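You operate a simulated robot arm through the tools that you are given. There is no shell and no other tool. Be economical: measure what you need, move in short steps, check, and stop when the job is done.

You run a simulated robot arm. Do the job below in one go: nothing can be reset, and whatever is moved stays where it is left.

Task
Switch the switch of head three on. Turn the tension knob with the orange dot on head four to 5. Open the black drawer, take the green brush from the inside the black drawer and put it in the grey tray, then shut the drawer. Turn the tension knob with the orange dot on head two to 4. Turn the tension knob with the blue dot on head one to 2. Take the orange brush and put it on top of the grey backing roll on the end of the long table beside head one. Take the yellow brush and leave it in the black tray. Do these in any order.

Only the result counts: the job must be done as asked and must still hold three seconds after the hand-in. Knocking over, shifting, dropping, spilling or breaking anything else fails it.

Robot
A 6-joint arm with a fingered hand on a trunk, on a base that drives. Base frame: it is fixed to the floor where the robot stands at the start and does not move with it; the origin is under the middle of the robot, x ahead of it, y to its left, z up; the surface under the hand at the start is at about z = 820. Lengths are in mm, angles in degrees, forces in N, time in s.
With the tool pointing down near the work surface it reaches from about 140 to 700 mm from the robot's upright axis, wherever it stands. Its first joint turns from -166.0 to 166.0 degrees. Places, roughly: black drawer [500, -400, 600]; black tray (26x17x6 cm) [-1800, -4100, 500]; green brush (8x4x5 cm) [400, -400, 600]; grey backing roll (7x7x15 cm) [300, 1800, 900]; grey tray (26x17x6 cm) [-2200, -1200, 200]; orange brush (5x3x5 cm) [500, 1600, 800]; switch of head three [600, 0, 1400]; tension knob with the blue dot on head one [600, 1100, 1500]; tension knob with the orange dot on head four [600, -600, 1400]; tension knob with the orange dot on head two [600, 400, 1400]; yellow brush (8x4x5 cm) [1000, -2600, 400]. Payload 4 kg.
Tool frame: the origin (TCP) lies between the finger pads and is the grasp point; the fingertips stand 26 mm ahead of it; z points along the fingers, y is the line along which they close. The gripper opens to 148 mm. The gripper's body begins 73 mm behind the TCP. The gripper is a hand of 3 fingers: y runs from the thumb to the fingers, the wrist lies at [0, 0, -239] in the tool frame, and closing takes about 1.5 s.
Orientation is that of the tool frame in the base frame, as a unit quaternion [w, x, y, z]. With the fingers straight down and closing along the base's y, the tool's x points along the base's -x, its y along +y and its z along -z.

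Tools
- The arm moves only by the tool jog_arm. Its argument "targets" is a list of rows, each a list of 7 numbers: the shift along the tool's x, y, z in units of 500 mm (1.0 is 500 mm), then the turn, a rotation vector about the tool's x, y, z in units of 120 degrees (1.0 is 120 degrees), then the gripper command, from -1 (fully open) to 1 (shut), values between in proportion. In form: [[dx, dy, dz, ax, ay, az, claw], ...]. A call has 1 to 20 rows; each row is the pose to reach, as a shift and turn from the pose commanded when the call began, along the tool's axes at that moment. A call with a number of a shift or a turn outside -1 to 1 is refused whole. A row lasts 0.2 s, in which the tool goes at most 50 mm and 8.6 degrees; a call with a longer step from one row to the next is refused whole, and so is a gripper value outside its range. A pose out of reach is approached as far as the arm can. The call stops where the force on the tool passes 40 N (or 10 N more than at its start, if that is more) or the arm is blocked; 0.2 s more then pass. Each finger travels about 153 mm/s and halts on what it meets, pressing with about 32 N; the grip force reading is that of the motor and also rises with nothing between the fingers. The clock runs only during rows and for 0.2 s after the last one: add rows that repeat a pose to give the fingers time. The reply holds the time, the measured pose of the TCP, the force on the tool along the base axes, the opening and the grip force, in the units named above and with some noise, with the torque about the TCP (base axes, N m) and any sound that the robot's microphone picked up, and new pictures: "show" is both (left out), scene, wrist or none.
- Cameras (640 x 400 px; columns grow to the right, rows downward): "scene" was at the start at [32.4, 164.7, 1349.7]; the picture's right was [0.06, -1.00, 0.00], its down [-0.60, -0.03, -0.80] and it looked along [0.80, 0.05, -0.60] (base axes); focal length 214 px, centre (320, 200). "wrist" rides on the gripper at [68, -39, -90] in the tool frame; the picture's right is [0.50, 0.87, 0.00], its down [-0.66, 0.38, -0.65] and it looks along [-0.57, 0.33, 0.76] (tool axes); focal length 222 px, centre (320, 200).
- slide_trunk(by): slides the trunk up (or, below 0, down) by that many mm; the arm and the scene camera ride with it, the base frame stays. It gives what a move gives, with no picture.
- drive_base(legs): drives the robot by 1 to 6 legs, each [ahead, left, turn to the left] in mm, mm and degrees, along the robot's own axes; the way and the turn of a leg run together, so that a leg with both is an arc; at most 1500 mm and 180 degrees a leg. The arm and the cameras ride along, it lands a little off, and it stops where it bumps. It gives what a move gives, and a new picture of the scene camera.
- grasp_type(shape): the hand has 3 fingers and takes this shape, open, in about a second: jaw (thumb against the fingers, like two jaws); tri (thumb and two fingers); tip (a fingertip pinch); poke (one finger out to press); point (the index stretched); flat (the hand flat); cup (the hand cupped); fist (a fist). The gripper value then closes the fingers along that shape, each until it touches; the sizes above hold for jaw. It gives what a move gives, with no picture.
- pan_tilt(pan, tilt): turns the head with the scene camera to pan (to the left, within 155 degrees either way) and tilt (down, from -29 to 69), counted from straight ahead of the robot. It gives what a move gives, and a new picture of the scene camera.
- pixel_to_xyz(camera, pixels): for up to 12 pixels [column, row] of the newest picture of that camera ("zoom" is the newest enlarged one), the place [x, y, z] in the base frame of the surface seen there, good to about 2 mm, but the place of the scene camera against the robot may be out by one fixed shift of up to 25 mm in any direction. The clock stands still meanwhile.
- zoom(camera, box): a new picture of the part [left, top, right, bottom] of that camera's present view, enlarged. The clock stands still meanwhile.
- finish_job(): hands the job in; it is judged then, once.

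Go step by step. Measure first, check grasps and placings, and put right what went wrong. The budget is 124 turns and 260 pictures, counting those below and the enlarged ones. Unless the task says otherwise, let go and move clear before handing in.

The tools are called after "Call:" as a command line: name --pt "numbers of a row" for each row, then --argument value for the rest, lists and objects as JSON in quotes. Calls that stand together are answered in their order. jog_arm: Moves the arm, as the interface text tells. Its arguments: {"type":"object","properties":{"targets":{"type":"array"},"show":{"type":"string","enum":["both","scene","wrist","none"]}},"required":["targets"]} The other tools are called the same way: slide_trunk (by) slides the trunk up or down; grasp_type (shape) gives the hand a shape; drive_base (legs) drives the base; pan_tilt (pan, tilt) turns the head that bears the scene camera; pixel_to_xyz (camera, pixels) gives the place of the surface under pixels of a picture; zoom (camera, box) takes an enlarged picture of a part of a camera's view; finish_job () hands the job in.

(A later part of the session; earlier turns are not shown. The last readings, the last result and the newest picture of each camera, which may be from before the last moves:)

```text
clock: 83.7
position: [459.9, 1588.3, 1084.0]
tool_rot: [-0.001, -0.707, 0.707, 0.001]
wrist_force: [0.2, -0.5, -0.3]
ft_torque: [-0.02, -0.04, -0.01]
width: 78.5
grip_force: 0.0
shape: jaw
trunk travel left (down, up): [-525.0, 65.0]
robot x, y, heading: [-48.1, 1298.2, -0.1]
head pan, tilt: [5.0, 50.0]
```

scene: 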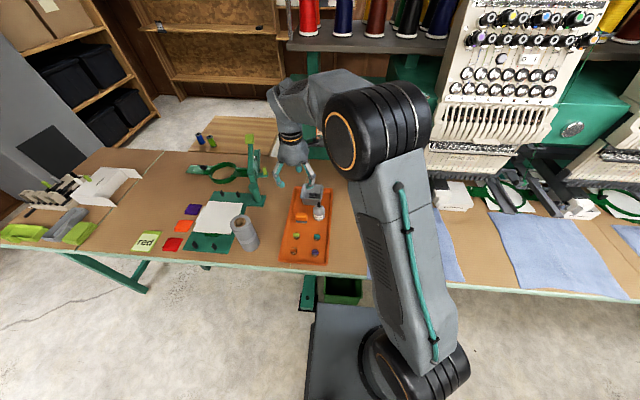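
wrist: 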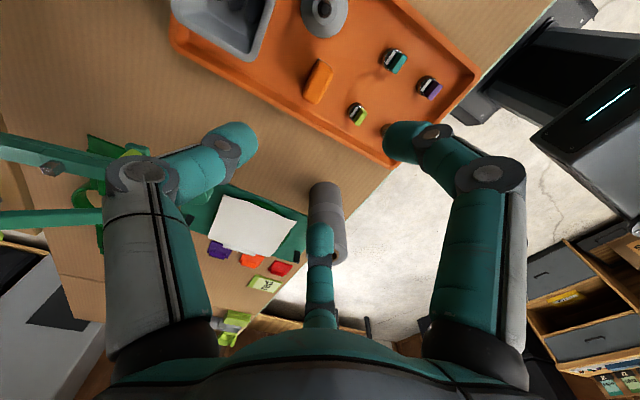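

Hand is square above the brush. I lower with the trunk 130 mm, narrowing the fingers, then re-measure.

Call:
slide_trunk --by -130

Call:
jog_arm --pt "0 0 0 0 0 0 0.1" --pt "0 0 0 0 0 0 0.1" --show "wrist"

Call:
zoom --camera "wrist" --box '[200, 40, 440, 190]'

```text
clock: 85.3
position: [459.1, 1587.0, 953.8]
tool_rot: [0.0, 0.707, -0.707, 0.0]
wrist_force: [0.4, -0.9, 0.0]
ft_torque: [-0.02, 0.01, 0.02]
width: 78.7
grip_force: 0.1
shape: jaw
trunk travel left (down, up): [-395.0, 195.0]
robot x, y, heading: [-45.9, 1300.9, -0.1]
head pan, tilt: [5.0, 50.0]
```

```text
clock: 85.9
position: [458.9, 1587.8, 955.1]
tool_rot: [0.001, -0.707, 0.708, 0.0]
wrist_force: [-0.8, 0.9, -0.1]
ft_torque: [0.05, 0.01, 0.0]
width: 64.2
grip_force: 0.1
shape: jaw
trunk travel left (down, up): [-395.0, 195.0]
robot x, y, heading: [-51.8, 1300.0, 0.2]
head pan, tilt: [5.0, 50.0]
```

wrist: 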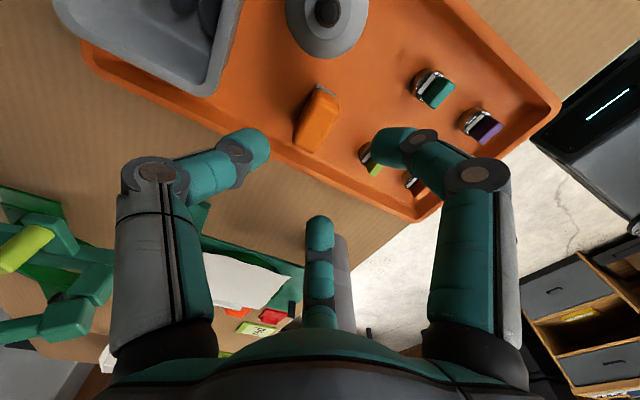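

```text
2.67 times, centred on (320, 115) of wrist
```

zoom: 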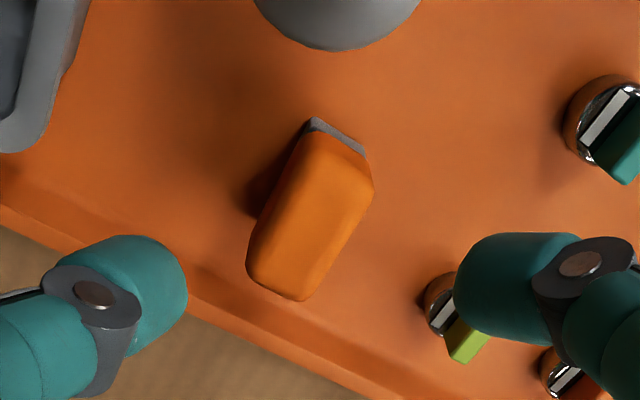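

Call:
pixel_to_xyz --camera "wrist" --pixels '[[385, 145], [395, 130], [262, 150], [320, 222], [312, 120], [300, 145], [325, 100], [372, 165], [334, 92]]'

```text
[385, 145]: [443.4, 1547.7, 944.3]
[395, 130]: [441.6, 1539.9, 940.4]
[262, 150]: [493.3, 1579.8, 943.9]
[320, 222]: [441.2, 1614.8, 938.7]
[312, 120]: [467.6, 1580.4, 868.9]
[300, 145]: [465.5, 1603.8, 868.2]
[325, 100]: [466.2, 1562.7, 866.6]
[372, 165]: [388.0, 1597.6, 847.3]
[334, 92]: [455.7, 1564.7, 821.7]
```

Fingers A/B sit at (442,1550)/(441,1618) and thumb at (493,1587): all clear of bottle and bobbins. I descend 90 mm and close.

Call:
jog_arm --pt "0 -0.004 0.06 0 0 0 0.1" --pt "0 -0.004 0.12 0 0 0 0.1" --pt "0 -0.004 0.16 0 0 0 0.1" --pt "0 -0.004 0.18 0 0 0 0.1" --pt "0 -0.004 0.18 0 0 0 0.3" --pt "0 -0.004 0.18 0 0 0 0.6" --pt "0 -0.004 0.18 0 0 0 1" --pt "0 -0.004 0.18 0 0 0 1" --pt "0 -0.004 0.18 0 0 0 1"

Call:
zoom --camera "wrist" --box '[200, 60, 440, 210]'

```text
clock: 87.9
position: [460.6, 1586.7, 865.1]
tool_rot: [0.0, -0.707, 0.707, 0.0]
wrist_force: [0.6, 0.2, -0.1]
ft_torque: [0.03, -0.03, -0.04]
width: 25.6
grip_force: 32.1
shape: tri
trunk travel left (down, up): [-395.0, 195.0]
robot x, y, heading: [-50.5, 1301.6, -0.1]
head pan, tilt: [5.0, 50.0]
```

scene: 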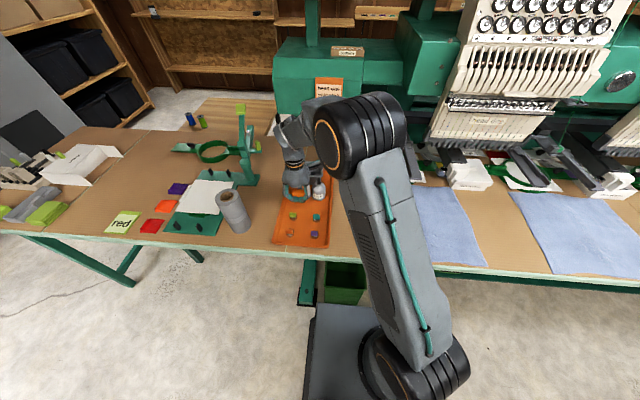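
wrist: 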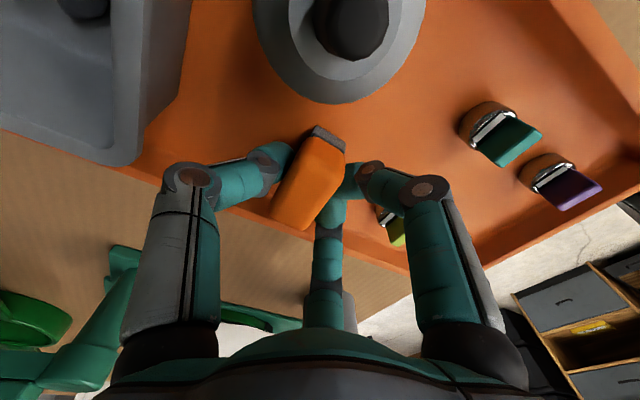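

```text
2.67 times, centred on (320, 135) of wrist
```

zoom: 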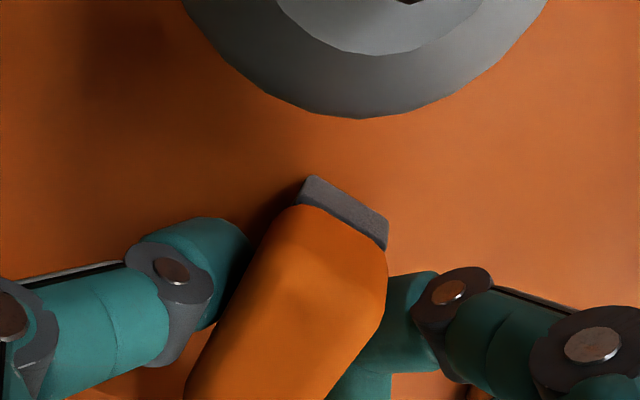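

The brush is pinched across its short side (width 25.6). I lift 60 mm with the arm, then 140 mm with the trunk.

Call:
jog_arm --pt "0 0 -0.03 0 0 0 1" --pt "0 0 -0.08 0 0 0 1" --pt "0 0 -0.12 0 0 0 1" --show "wrist"

Call:
slide_trunk --by 140

```text
clock: 88.7
position: [461.0, 1587.9, 926.1]
tool_rot: [-0.001, -0.707, 0.707, -0.001]
wrist_force: [0.5, -0.4, -0.1]
ft_torque: [-0.03, 0.01, 0.0]
width: 25.5
grip_force: 32.2
shape: tri
trunk travel left (down, up): [-395.0, 195.0]
robot x, y, heading: [-47.6, 1303.0, 0.4]
head pan, tilt: [5.0, 50.0]
```

wrist: 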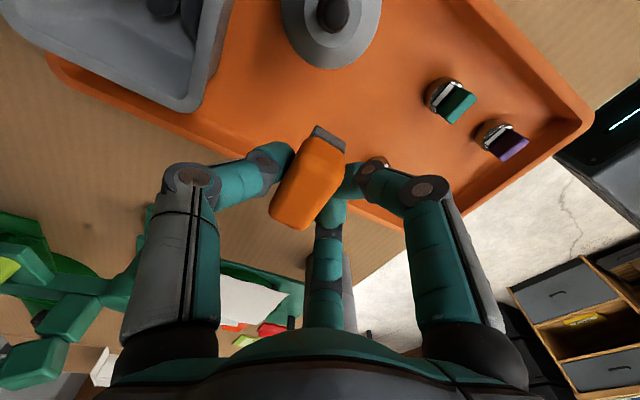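

```text
clock: 90.3
position: [460.3, 1588.1, 1064.2]
tool_rot: [0.0, -0.707, 0.707, 0.001]
wrist_force: [-0.2, 0.1, -0.2]
ft_torque: [0.03, -0.01, -0.02]
width: 25.7
grip_force: 32.2
shape: tri
trunk travel left (down, up): [-535.0, 55.0]
robot x, y, heading: [-49.3, 1300.8, 0.2]
head pan, tilt: [5.0, 50.0]
```

The brush is held, bottom at ~1019. I check the green press post near the roll before moving over.

Call:
pan_tilt --pan 25 --tilt 48

Call:
zoom --camera "scene" --box '[240, 100, 440, 260]'

```text
clock: 91.2
position: [460.0, 1587.0, 1063.9]
tool_rot: [-0.001, -0.707, 0.707, 0.0]
wrist_force: [0.0, 0.1, -0.6]
ft_torque: [0.02, 0.02, 0.01]
width: 25.8
grip_force: 31.9
shape: tri
trunk travel left (down, up): [-535.0, 55.0]
robot x, y, heading: [-48.3, 1297.3, -0.0]
head pan, tilt: [25.0, 48.0]
```

scene: 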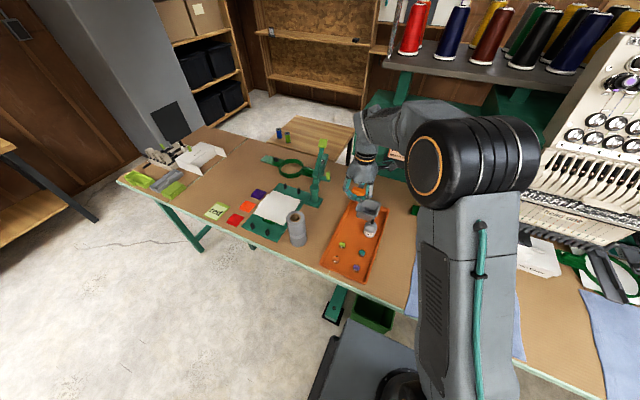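

```text
2.50 times, centred on (340, 180) of scene
```

zoom: 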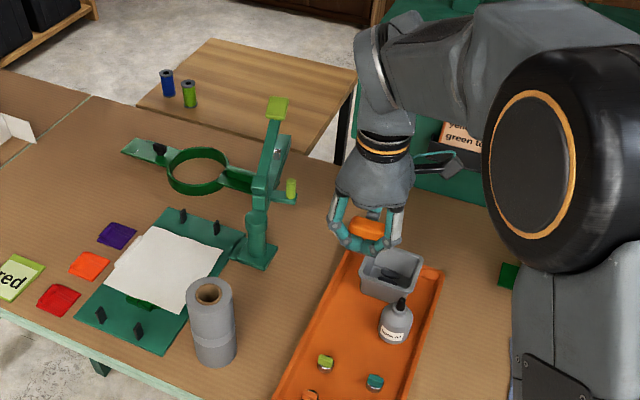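

Call:
pixel_to_xyz --camera "zoom" --pixels '[[278, 105], [268, 150], [262, 190], [258, 225], [255, 255], [290, 188], [208, 292], [196, 294], [222, 294], [208, 283], [208, 303]]'

```text
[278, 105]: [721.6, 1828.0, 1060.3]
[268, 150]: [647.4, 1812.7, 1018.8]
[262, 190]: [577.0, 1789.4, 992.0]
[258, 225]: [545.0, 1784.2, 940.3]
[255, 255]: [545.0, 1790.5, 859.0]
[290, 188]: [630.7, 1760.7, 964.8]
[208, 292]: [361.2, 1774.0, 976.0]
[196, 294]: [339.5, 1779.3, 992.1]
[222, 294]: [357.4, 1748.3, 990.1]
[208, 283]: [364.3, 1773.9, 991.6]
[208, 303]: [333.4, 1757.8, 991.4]
```

The post is far (x ≥ 545). I move over the roll centre (340,1766) at this height.

Call:
jog_arm --pt "-0.02 0.06 0 0 0 0 1" --pt "-0.06 0.12 0 0 0 0 1" --pt "-0.12 0.18 0 0 0 0 1" --pt "-0.2 0.22 0 0 0 0 1" --pt "-0.28 0.241 0 0 0 0 1" --pt "-0.34 0.241 0 0 0 0 1" --pt "-0.357 0.241 0 0 0 0 1" --pt "-0.357 0.241 0 0 0 0 1"

Call:
zoom --camera "wrist" --box '[200, 60, 440, 210]'

```text
clock: 93.0
position: [341.3, 1766.3, 1064.5]
tool_rot: [0.0, -0.707, 0.707, 0.0]
wrist_force: [0.5, -0.6, 0.0]
ft_torque: [0.05, 0.0, -0.03]
width: 25.6
grip_force: 31.2
shape: tri
trunk travel left (down, up): [-535.0, 55.0]
robot x, y, heading: [-50.8, 1304.4, -0.2]
head pan, tilt: [25.0, 48.0]
```

scene: 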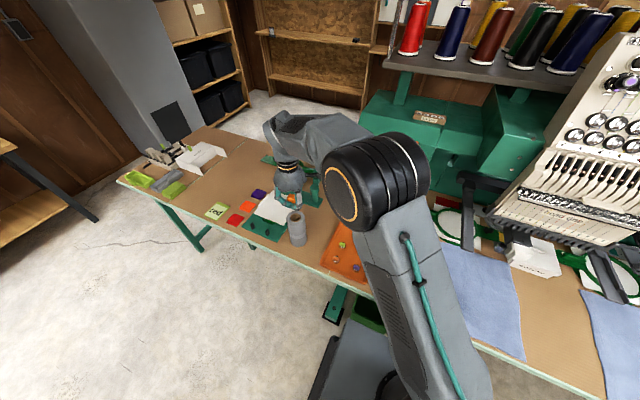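
wrist: 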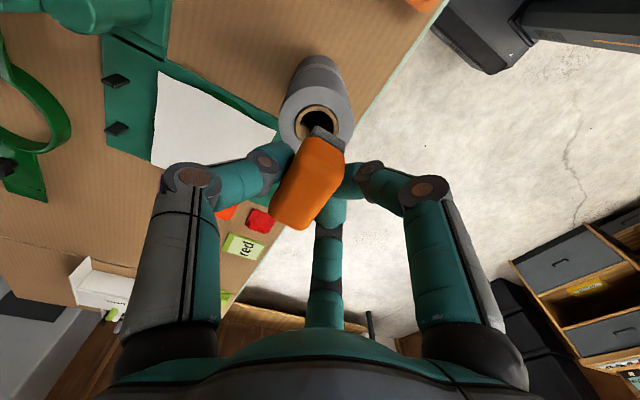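

```text
2.67 times, centred on (320, 135) of wrist
```

zoom: 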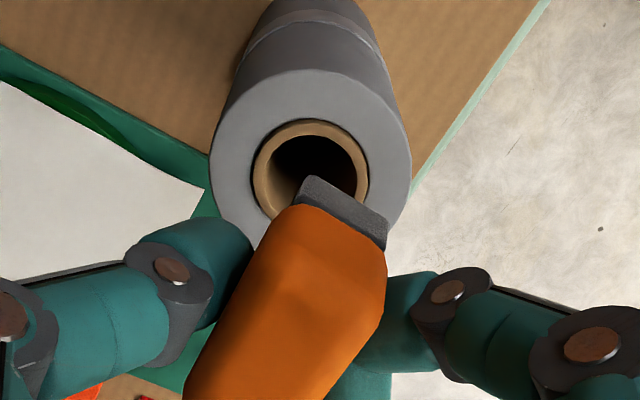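

Call:
pixel_to_xyz --camera "zoom" --pixels '[[216, 170], [406, 175], [310, 75], [256, 172], [365, 172], [310, 122]]'

```text
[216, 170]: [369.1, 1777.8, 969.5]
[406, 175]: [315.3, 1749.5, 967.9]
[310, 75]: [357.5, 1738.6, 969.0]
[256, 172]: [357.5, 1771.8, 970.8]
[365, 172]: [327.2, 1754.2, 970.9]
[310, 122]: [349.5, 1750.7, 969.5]
```

Roll centre ≈ (342,1764), well under the brush. I lower to contact.

Call:
jog_arm --pt "0.002 0 0.05 0 0 0 1" --pt "0.002 0 0.08 0 0 0 1" --pt "0.002 0 0.09 0 0 0 1" --pt "0.002 0 0.095 0 0 0 1" --pt "0.002 0 0.098 0 0 0 1" --pt "0.002 0 0.1 0 0 0 1" --show "wrist"

Call:
zoom --camera "scene" --box '[270, 160, 334, 250]'

```text
clock: 94.4
position: [339.2, 1765.9, 1015.1]
tool_rot: [0.0, -0.707, 0.707, 0.0]
wrist_force: [-0.2, 0.3, 0.1]
ft_torque: [0.01, -0.04, -0.03]
width: 25.6
grip_force: 31.9
shape: tri
trunk travel left (down, up): [-535.0, 55.0]
robot x, y, heading: [-48.4, 1302.9, -0.0]
head pan, tilt: [25.0, 48.0]
```

wrist: 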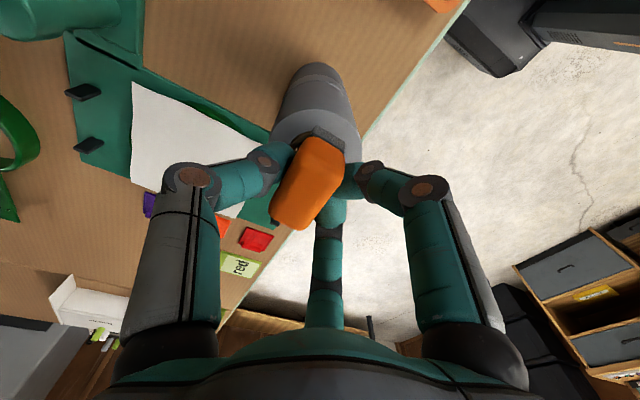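

```text
4.44 times, centred on (302, 205) of scene
```

zoom: 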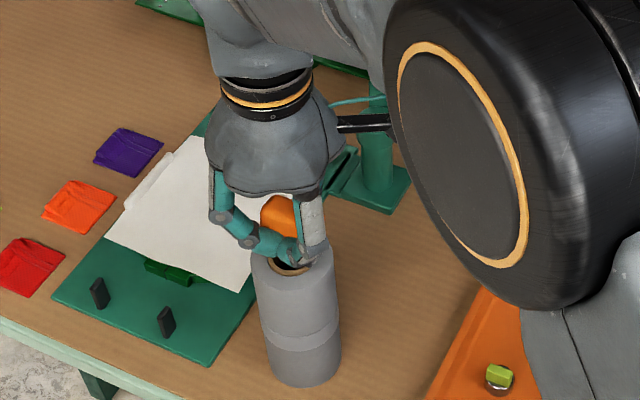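

No contact force yet; a few more millimetres in fine steps.

Call:
jog_arm --pt "0 -0.003 0.003 0 0 0 1" --pt "0 -0.003 0.005 0 0 0 1" --pt "0 -0.003 0.007 0 0 0 1" --show "none"

```text
clock: 95.2
position: [341.2, 1765.1, 1011.9]
tool_rot: [0.0, 0.707, -0.707, -0.001]
wrist_force: [-0.4, 0.2, 0.4]
ft_torque: [0.03, 0.0, -0.01]
width: 25.8
grip_force: 31.8
shape: tri
trunk travel left (down, up): [-535.0, 55.0]
robot x, y, heading: [-49.4, 1300.8, 0.1]
head pan, tilt: [25.0, 48.0]
```

Call:
jog_arm --pt "0 0 0.002 0 0 0 1" --pt "0 0 0.004 0 0 0 1" --pt "0 0 0.006 0 0 0 1" --show "wrist"

Call:
zoom --camera "wrist" --box '[240, 60, 400, 160]'

```text
clock: 96.0
position: [341.1, 1765.8, 1009.1]
tool_rot: [0.001, -0.707, 0.707, 0.001]
wrist_force: [-0.6, -0.4, 8.6]
ft_torque: [0.0, -0.14, -0.01]
width: 26.1
grip_force: 32.4
shape: tri
trunk travel left (down, up): [-535.0, 55.0]
robot x, y, heading: [-46.9, 1302.7, -0.3]
head pan, tilt: [25.0, 48.0]
```

wrist: 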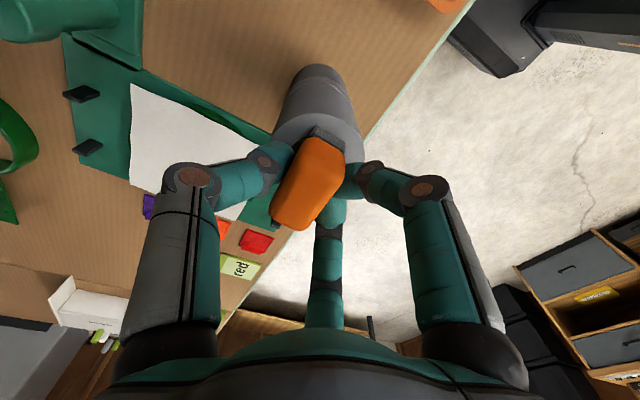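

```text
4.00 times, centred on (320, 110) of wrist
```

zoom: 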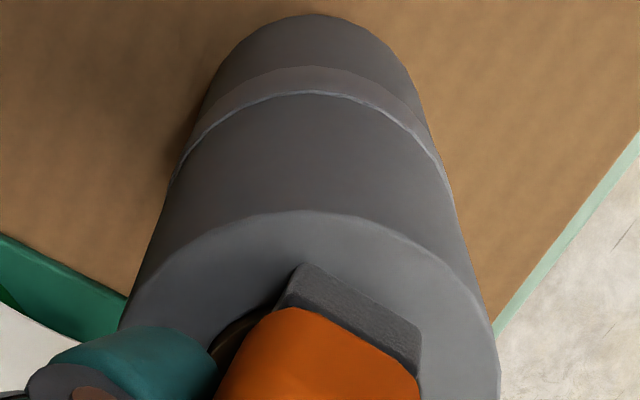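

Contact at 8.6 N, brush fully on the roll's top. I release and rise straight up.

Call:
jog_arm --pt "0 0 -0.003 0 0 0 0.6" --pt "0 0 -0.003 0 0 0 0.4" --pt "0 0 -0.003 0 0 0 0.2" --pt "0 0 -0.003 0 0 0 0.1" --pt "0 0 -0.04 0 0 0 0.1" --pt "0 0 -0.1 0 0 0 0.1" --pt "0 0 -0.18 0 0 0 0.1" --pt "0 0 -0.24 0 0 0 0.1"

Call:
zoom --camera "wrist" --box '[200, 60, 440, 210]'

```text
clock: 97.8
position: [341.7, 1764.3, 1128.0]
tool_rot: [0.001, 0.707, -0.707, 0.0]
wrist_force: [0.3, 0.1, -0.1]
ft_torque: [0.01, 0.0, 0.01]
width: 63.8
grip_force: 0.0
shape: jaw
trunk travel left (down, up): [-535.0, 55.0]
robot x, y, heading: [-46.5, 1299.2, -0.2]
head pan, tilt: [25.0, 48.0]
```

scene: 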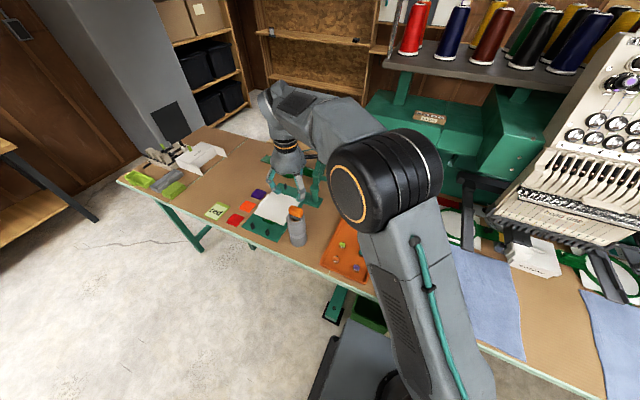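
wrist: 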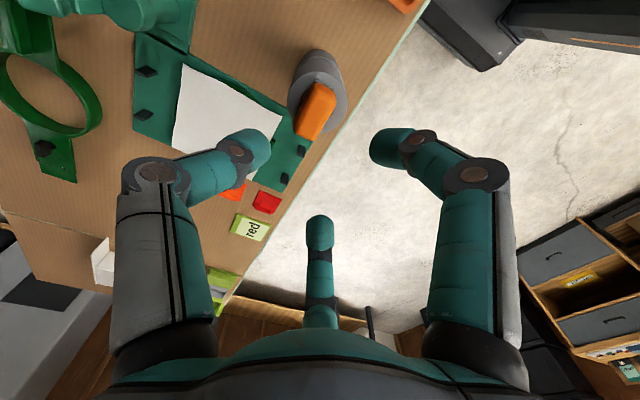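

```text
2.67 times, centred on (320, 135) of wrist
```

zoom: 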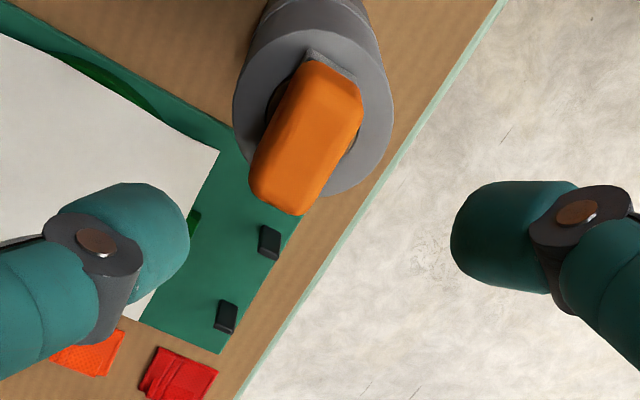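

The orange brush rests on the roll. I back off, swing the hand in front of the robot and head for the black drawer.

Call:
drive_base --legs '[[-350, 0, 0]]'

Call:
jog_arm --pt "0.07 0 -0.01 0 0 0.07 -0.1" --pt "0.14 0 -0.02 0 0 0.14 -0.3" --pt "0.22 0 -0.03 0 0 0.21 -0.6" --pt "0.3 0 -0.03 0 0 0.28 -1" --pt "0.38 0 -0.03 0 0 0.35 -1" --pt "0.46 0 -0.03 0 0 0.42 -1" --pt "0.54 0 -0.03 0 0 0.49 -1" --pt "0.62 0 -0.03 0 0 0.56 -1" --pt "0.7 0 -0.03 0 0 0.63 -1" --pt "0.78 0 -0.03 0 0 0.7 -1" --pt "0.86 0 -0.03 0 0 0.75 -1" --pt "0.89 0 -0.03 0 0 0.75 -1" --show "none"

Call:
drive_base --legs '[[-300, 0, 0], [0, -1500, 0]]'

Call:
pan_tilt --pan -15 --tilt 40

```text
clock: 100.0
position: [-7.1, 1763.6, 1127.8]
tool_rot: [0.0, -0.706, 0.708, -0.001]
wrist_force: [1.0, -0.3, 0.3]
ft_torque: [0.0, 0.01, 0.02]
width: 63.3
grip_force: 0.0
shape: jaw
trunk travel left (down, up): [-535.0, 55.0]
robot x, y, heading: [-400.0, 1304.9, -0.2]
head pan, tilt: [25.0, 48.0]
```

scene: 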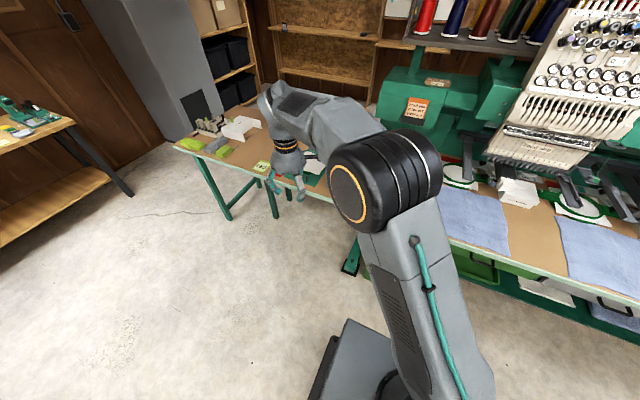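

```text
clock: 102.6
position: [-9.2, 1317.4, 1143.0]
tool_rot: [0.0, 0.003, 1.0, 0.0]
wrist_force: [0.2, -0.2, 0.2]
ft_torque: [0.0, 0.0, 0.0]
width: 141.9
grip_force: 0.0
shape: jaw
trunk travel left (down, up): [-535.0, 55.0]
robot x, y, heading: [-398.5, 1300.9, -0.0]
head pan, tilt: [25.0, 48.0]
```

```text
clock: 111.7
position: [-318.2, -180.8, 1142.0]
tool_rot: [0.0, 0.0, 1.0, 0.001]
wrist_force: [-0.9, -1.1, 0.7]
ft_torque: [-0.01, -0.01, 0.0]
width: 141.8
grip_force: 0.0
shape: jaw
trunk travel left (down, up): [-535.0, 55.0]
robot x, y, heading: [-709.8, -199.3, -0.2]
head pan, tilt: [25.0, 48.0]
```

scene: 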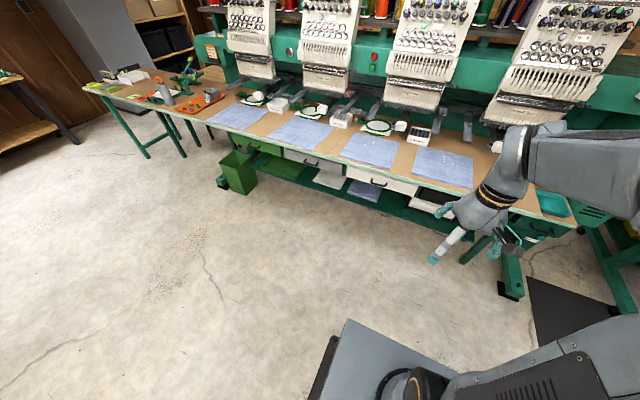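

```text
clock: 112.8
position: [-317.7, -181.4, 1143.3]
tool_rot: [0.0, 0.001, 1.0, 0.0]
wrist_force: [0.2, 0.3, -0.1]
ft_torque: [-0.01, 0.0, -0.04]
width: 141.8
grip_force: 0.1
shape: jaw
trunk travel left (down, up): [-535.0, 55.0]
robot x, y, heading: [-708.9, -199.6, -0.2]
head pan, tilt: [-15.0, 40.0]
```

scene: 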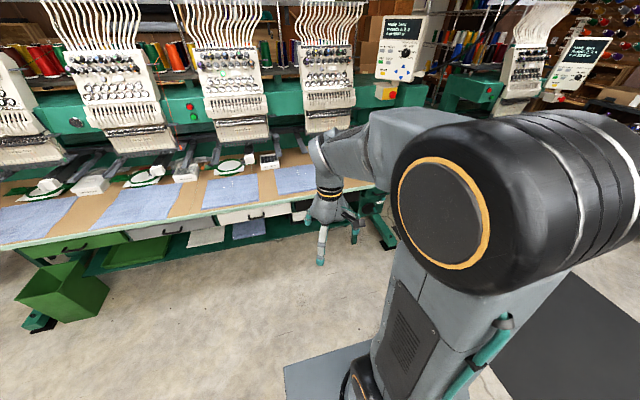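

Drawers sit under the table edge; the black one is behind the hand. I drive right 300 and lower the trunk to see it.

Call:
drive_base --legs '[[0, -400, 0]]'

Call:
slide_trunk --by -300

Call:
pan_tilt --pan 5 --tilt 25

```text
clock: 115.3
position: [-319.2, -588.2, 1143.2]
tool_rot: [0.0, 0.004, 1.0, 0.0]
wrist_force: [0.9, 0.3, -0.1]
ft_torque: [-0.02, 0.02, -0.02]
width: 141.9
grip_force: 0.1
shape: jaw
trunk travel left (down, up): [-535.0, 55.0]
robot x, y, heading: [-710.4, -602.9, -0.4]
head pan, tilt: [-15.0, 40.0]
```

scene: 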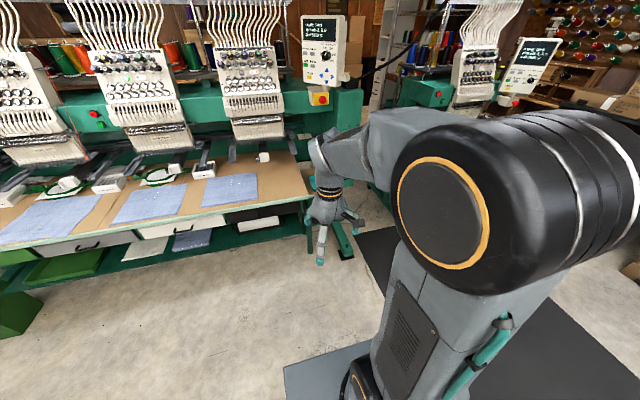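

```text
clock: 118.3
position: [-319.1, -589.1, 842.3]
tool_rot: [0.0, 0.003, 1.0, 0.0]
wrist_force: [-0.2, -0.1, 0.2]
ft_torque: [0.01, 0.01, 0.0]
width: 142.1
grip_force: 0.0
shape: jaw
trunk travel left (down, up): [-235.0, 355.0]
robot x, y, heading: [-708.4, -602.6, -0.5]
head pan, tilt: [-15.0, 40.0]
```

```text
clock: 119.1
position: [-319.5, -588.8, 843.1]
tool_rot: [0.0, 0.003, 1.0, 0.0]
wrist_force: [-0.1, 0.1, 0.5]
ft_torque: [0.03, -0.01, 0.0]
width: 142.0
grip_force: 0.1
shape: jaw
trunk travel left (down, up): [-235.0, 355.0]
robot x, y, heading: [-708.6, -607.3, -0.5]
head pan, tilt: [5.0, 25.0]
```

scene: 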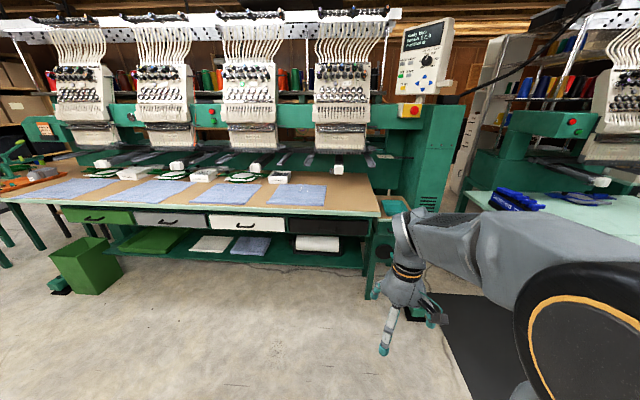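

The black drawer is at px (327,227). I enlarge and measure it.

Call:
zoom --camera "scene" --box '[272, 200, 384, 270]'

Call:
pixel_to_xyz --camera "zoom" --pixels '[[95, 110], [545, 140], [310, 110], [310, 190], [310, 150], [310, 165], [270, 160], [360, 165], [310, 75], [310, 95], [20, 75], [600, 75]]'

```text
5.71 times, centred on (328, 235) of scene
```

zoom: 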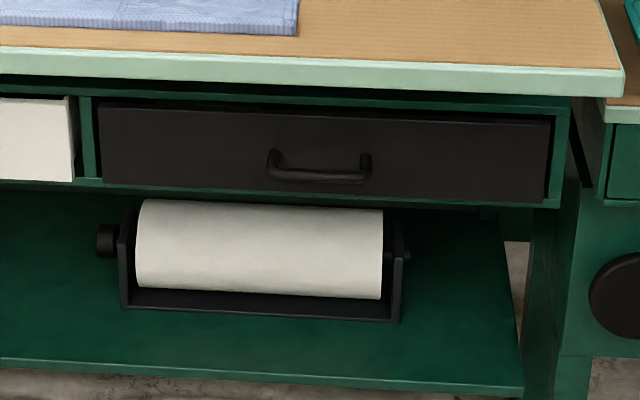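

```text
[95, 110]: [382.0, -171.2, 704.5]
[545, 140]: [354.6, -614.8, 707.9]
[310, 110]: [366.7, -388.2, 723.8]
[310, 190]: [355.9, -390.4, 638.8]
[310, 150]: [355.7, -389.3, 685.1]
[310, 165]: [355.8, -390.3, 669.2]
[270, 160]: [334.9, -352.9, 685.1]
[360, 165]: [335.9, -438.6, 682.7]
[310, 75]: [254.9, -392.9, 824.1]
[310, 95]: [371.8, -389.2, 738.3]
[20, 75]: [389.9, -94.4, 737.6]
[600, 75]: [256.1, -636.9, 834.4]
```

Drawer face (true) x≈348, z 615–703; handle bar y −353…−438. I measure the bar and drive to stand in front of it.

Call:
pixel_to_xyz --camera "zoom" --pixels '[[310, 177], [330, 178], [290, 174], [345, 178], [275, 150], [365, 155], [280, 170], [310, 182]]'

Call:
drive_base --legs '[[0, 205, 0.4], [310, 0, 0]]'

Call:
slide_trunk --by -170

```text
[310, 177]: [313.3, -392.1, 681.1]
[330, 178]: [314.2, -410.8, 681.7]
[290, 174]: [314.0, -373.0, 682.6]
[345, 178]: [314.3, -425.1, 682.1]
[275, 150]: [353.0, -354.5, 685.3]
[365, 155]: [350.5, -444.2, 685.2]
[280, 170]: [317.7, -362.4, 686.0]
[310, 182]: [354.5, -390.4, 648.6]
```

```text
clock: 122.4
position: [-9.6, -380.5, 844.2]
tool_rot: [0.0, -0.001, 1.0, 0.0]
wrist_force: [0.3, 0.2, -0.4]
ft_torque: [0.0, 0.02, 0.03]
width: 141.7
grip_force: 0.1
shape: jaw
trunk travel left (down, up): [-235.0, 355.0]
robot x, y, heading: [-399.3, -397.5, 0.1]
head pan, tilt: [5.0, 25.0]
```

scene: 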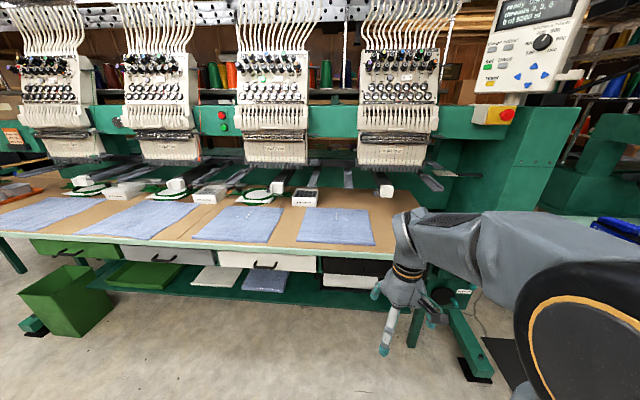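

```text
clock: 124.4
position: [-9.6, -381.4, 672.9]
tool_rot: [-0.001, -0.001, 1.0, 0.0]
wrist_force: [0.1, -0.1, 0.3]
ft_torque: [-0.01, -0.04, 0.03]
width: 142.1
grip_force: 0.0
shape: jaw
trunk travel left (down, up): [-65.0, 525.0]
robot x, y, heading: [-404.3, -398.4, -0.1]
head pan, tilt: [5.0, 25.0]
```

Bar is at true x≈306, z≈660, y −398. I swing the hand to horizontal, ending 86 mm before the bar.

Call:
jog_arm --pt "-0.05 0 0 0 -0.07 0 -0.5" --pt "-0.1 0 0 0 -0.14 0 0.1" --pt "-0.15 0 0 0 -0.21 0 0.1" --pt "-0.2 -0.01 0 0 -0.28 0 0.1" --pt "-0.25 -0.02 0 0 -0.35 0 0.1" --pt "-0.3 -0.03 0 0 -0.42 0 0.1" --pt "-0.35 -0.034 0.01 0 -0.49 0 0.1" --pt "-0.4 -0.034 0.02 0 -0.56 0 0.1" --pt "-0.44 -0.034 0.026 0 -0.63 0 0.1" --pt "-0.46 -0.034 0.026 0 -0.7 0 0.1" --pt "-0.46 -0.034 0.026 0 -0.75 0 0.1" --pt "-0.46 -0.034 0.026 0 -0.75 0 0.1"

```text
clock: 127.0
position: [219.5, -396.9, 659.8]
tool_rot: [0.707, 0.0, 0.707, -0.001]
wrist_force: [0.1, 0.4, 0.5]
ft_torque: [0.03, -0.04, 0.02]
width: 64.3
grip_force: 0.1
shape: jaw
trunk travel left (down, up): [-65.0, 525.0]
robot x, y, heading: [-403.6, -399.0, -0.0]
head pan, tilt: [5.0, 25.0]
```

scene: 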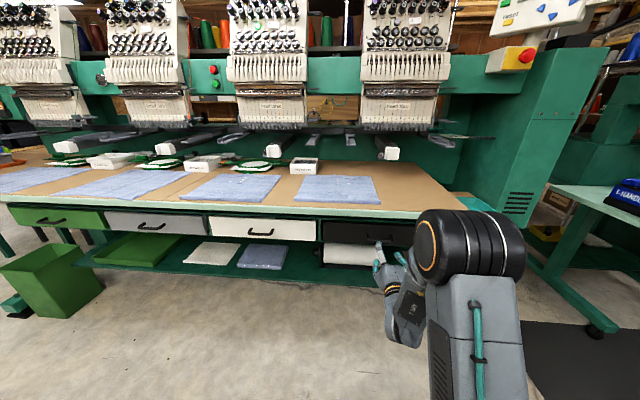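
wrist: 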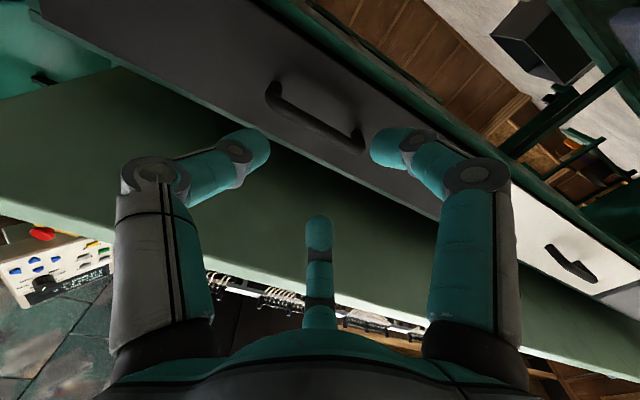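

The bar is visible at wrist px (315,115). I measure it and roll the hand +60° first.

Call:
pixel_to_xyz --camera "wrist" --pixels '[[300, 113], [320, 125], [340, 137], [272, 92], [360, 145], [310, 90]]'

Call:
jog_arm --pt "0 0 0 0 0 0.07 0.1" --pt "0 0 0 0 0 0.14 0.1" --pt "0 0 0 0 0 0.21 0.1" --pt "0 0 0 0 0 0.28 0.1" --pt "0 0 0 0 0 0.35 0.1" --pt "0 0 0 0 0 0.42 0.1" --pt "0 0 0 0 0 0.49 0.1" --show "wrist"

```text
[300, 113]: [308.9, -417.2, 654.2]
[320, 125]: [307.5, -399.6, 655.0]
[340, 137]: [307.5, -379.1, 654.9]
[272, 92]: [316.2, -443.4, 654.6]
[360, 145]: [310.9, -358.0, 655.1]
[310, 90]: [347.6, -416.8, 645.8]
```

```text
clock: 128.6
position: [219.6, -397.0, 659.9]
tool_rot: [0.615, 0.348, 0.616, 0.348]
wrist_force: [0.5, 0.1, 0.4]
ft_torque: [0.0, 0.02, 0.03]
width: 64.3
grip_force: 0.2
shape: jaw
trunk travel left (down, up): [-65.0, 525.0]
robot x, y, heading: [-397.8, -399.8, 0.1]
head pan, tilt: [5.0, 25.0]
```

wrist: 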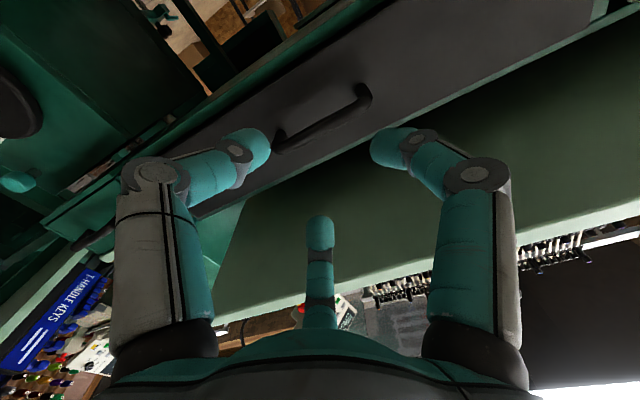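

The bar centre is near (312, −400, 658). I complete the roll to 90°.

Call:
jog_arm --pt "0 0 0 0 0 0.07 0.1" --pt "0 0 0 0 0 0.14 0.1" --pt "0 0 0 0 0 0.21 0.1" --pt "0 0 0 0 0 0.26 0.1" --pt "0 0 0 0 0 0.26 0.1" --show "wrist"

Call:
pixel_to_xyz --camera "wrist" --pixels '[[320, 110], [300, 110], [340, 110]]'

```text
clock: 129.8
position: [218.9, -396.2, 660.4]
tool_rot: [0.499, 0.5, 0.5, 0.501]
wrist_force: [0.5, -0.4, 0.5]
ft_torque: [-0.01, 0.0, 0.02]
width: 64.2
grip_force: 0.1
shape: jaw
trunk travel left (down, up): [-65.0, 525.0]
robot x, y, heading: [-395.3, -398.3, 0.1]
head pan, tilt: [5.0, 25.0]
```

wrist: 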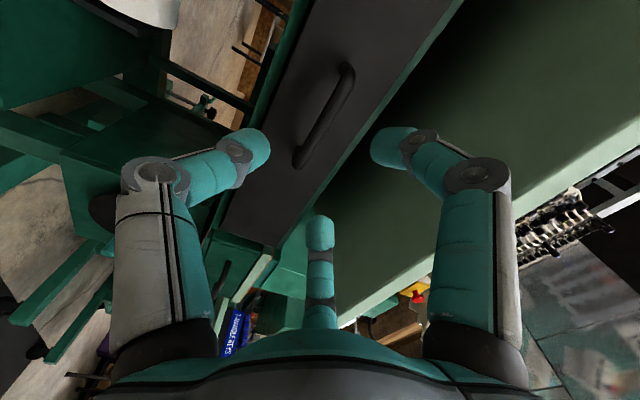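

```text
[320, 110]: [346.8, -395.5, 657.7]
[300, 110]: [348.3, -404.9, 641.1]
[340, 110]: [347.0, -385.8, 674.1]
```

Pose is exact. I advance 90 mm and close on the bar.

Call:
jog_arm --pt "-0.008 -0.005 0.06 0 0 0 0.1" --pt "-0.008 -0.005 0.12 0 0 0 0.1" --pt "-0.008 -0.005 0.16 0 0 0 0.1" --pt "-0.008 -0.005 0.181 0 0 0 0.1" --pt "-0.008 -0.005 0.181 0 0 0 0.4" --pt "-0.008 -0.005 0.181 0 0 0 0.8" --pt "-0.008 -0.005 0.181 0 0 0 1" --pt "-0.008 -0.005 0.181 0 0 0 1" --pt "-0.008 -0.005 0.181 0 0 0 1" --show "wrist"

Call:
zoom --camera "wrist" --box '[200, 60, 440, 210]'

```text
clock: 131.8
position: [310.4, -401.1, 657.6]
tool_rot: [0.499, 0.5, 0.501, 0.5]
wrist_force: [1.6, -0.3, -0.1]
ft_torque: [-0.03, 0.01, 0.0]
width: 0.2
grip_force: 31.8
shape: tri
trunk travel left (down, up): [-65.0, 525.0]
robot x, y, heading: [-399.6, -398.5, 0.0]
head pan, tilt: [5.0, 25.0]
```

wrist: 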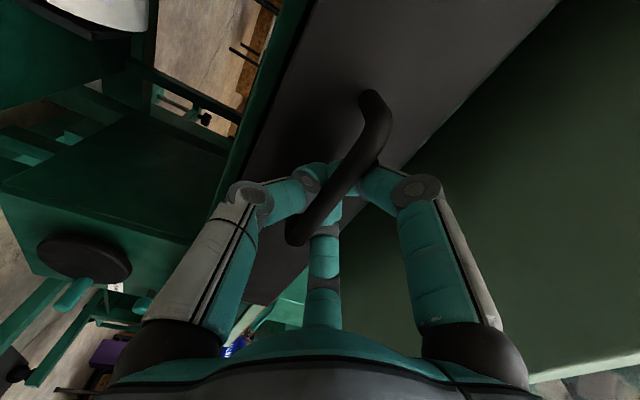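

```text
2.67 times, centred on (320, 135) of wrist
```

zoom: 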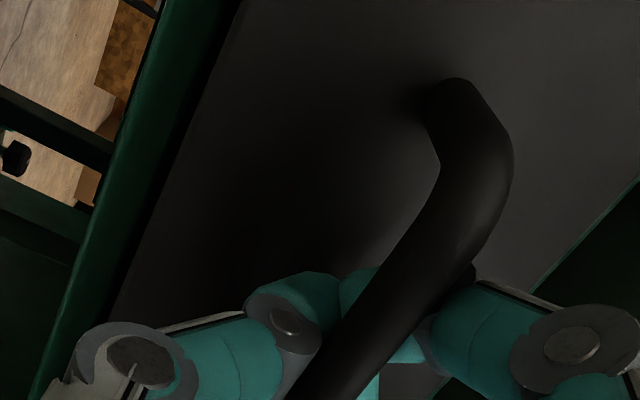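

The fingertips met behind the bar, hooking it. I pull back 120 mm.

Call:
jog_arm --pt "0 0 -0.03 0 0 0 1" --pt "0 0 -0.07 0 0 0 1" --pt "0 0 -0.11 0 0 0 1" --pt "0 0 -0.15 0 0 0 1" --pt "0 0 -0.19 0 0 0 1" --pt "0 0 -0.24 0 0 0 1" --show "both"

```text
clock: 133.2
position: [190.3, -399.9, 656.4]
tool_rot: [0.499, 0.5, 0.501, 0.5]
wrist_force: [0.1, -0.7, 0.0]
ft_torque: [-0.03, 0.04, -0.02]
width: 0.2
grip_force: 32.5
shape: tri
trunk travel left (down, up): [-65.0, 525.0]
robot x, y, heading: [-403.8, -399.6, 0.1]
head pan, tilt: [5.0, 25.0]
```

scene: 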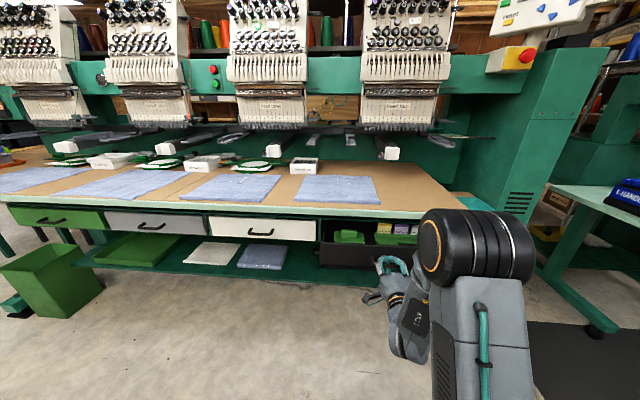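
wrist: 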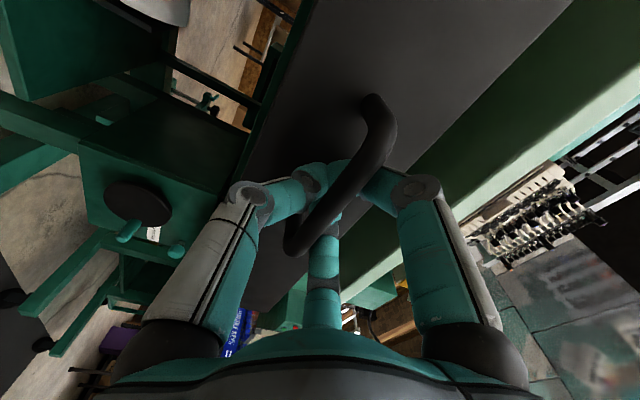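

It opens; a green item shows at (350,237). I pull a further 140 mm.

Call:
jog_arm --pt "0 0 -0.04 0 0 0 1" --pt "0 0 -0.09 0 0 0 1" --pt "0 0 -0.14 0 0 0 1" --pt "0 0 -0.19 0 0 0 1" --pt "0 0 -0.24 0 0 0 1" --pt "0 0 -0.28 0 0 0 1" --pt "0 0 -0.28 0 0 0 1" --show "scene"

Call:
zoom --camera "scene" --box '[300, 200, 428, 280]'

```text
clock: 134.9
position: [180.0, -402.9, 668.3]
tool_rot: [0.495, 0.504, 0.504, 0.497]
wrist_force: [0.1, 1.0, -23.8]
ft_torque: [0.01, -0.11, -0.04]
width: 0.1
grip_force: 31.9
shape: tri
out of reach, approached as far as the arm can: row 1, 2, 3, 4, 5, 6, 7
trunk travel left (down, up): [-65.0, 525.0]
robot x, y, heading: [-400.2, -397.9, 0.3]
head pan, tilt: [5.0, 25.0]
stopped in row 7: the force on the tool passed its limit at 40 N (the readings are from after the stop); the commanded pose is now the measured one
```

scene: 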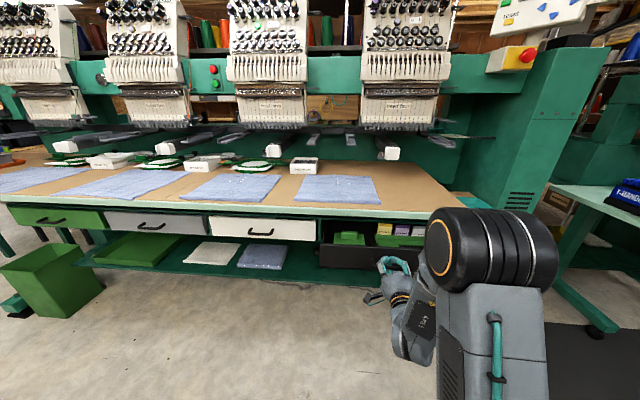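

```text
5.00 times, centred on (364, 240) of scene
```

zoom: 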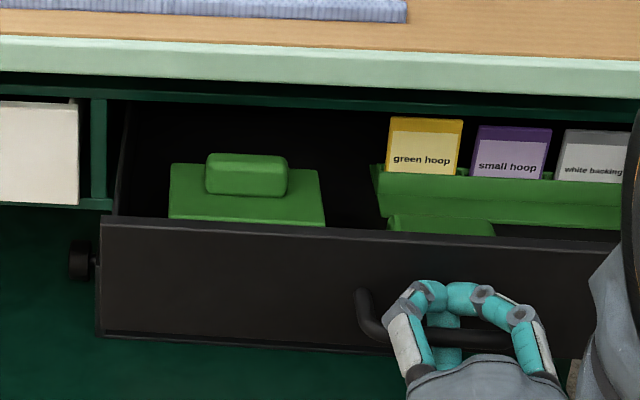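

The arm hit a limit, so I relax it (z back to 657) and pull by driving back 150.

Call:
jog_arm --pt "0.002 -0.01 0 0 0 0 1" --pt "0.004 -0.022 0 0 0 0 1" --show "none"

Call:
drive_base --legs '[[-150, 0, 0]]'

Call:
zoom --camera "scene" --box '[270, 180, 430, 280]'

```text
clock: 135.5
position: [182.1, -401.5, 662.6]
tool_rot: [0.498, 0.5, 0.501, 0.501]
wrist_force: [0.6, -0.6, -0.3]
ft_torque: [-0.02, 0.0, 0.0]
width: 0.0
grip_force: 32.4
shape: tri
trunk travel left (down, up): [-65.0, 525.0]
robot x, y, heading: [-398.8, -398.9, 0.0]
head pan, tilt: [5.0, 25.0]
```

```text
clock: 136.9
position: [29.9, -401.8, 660.6]
tool_rot: [0.498, 0.502, 0.501, 0.499]
wrist_force: [0.3, -0.2, -2.1]
ft_torque: [0.03, 0.0, -0.02]
width: 0.1
grip_force: 31.7
shape: tri
trunk travel left (down, up): [-65.0, 525.0]
robot x, y, heading: [-550.1, -402.1, 0.0]
head pan, tilt: [5.0, 25.0]
```

scene: 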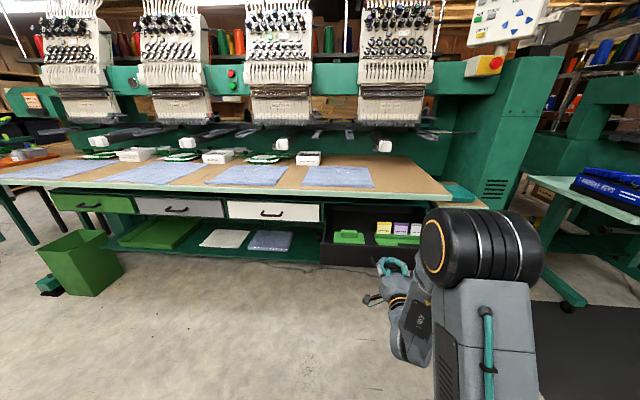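

```text
4.00 times, centred on (350, 230) of scene
```

zoom: 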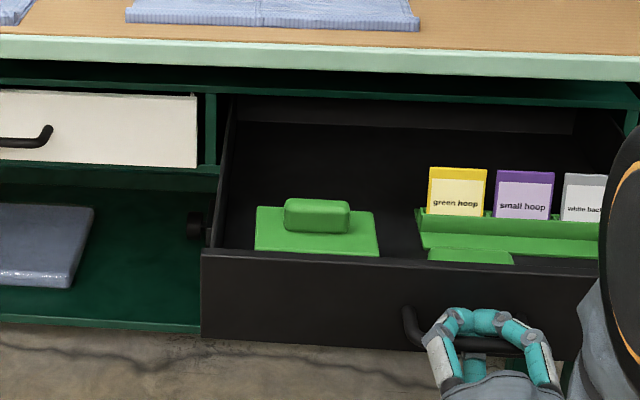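

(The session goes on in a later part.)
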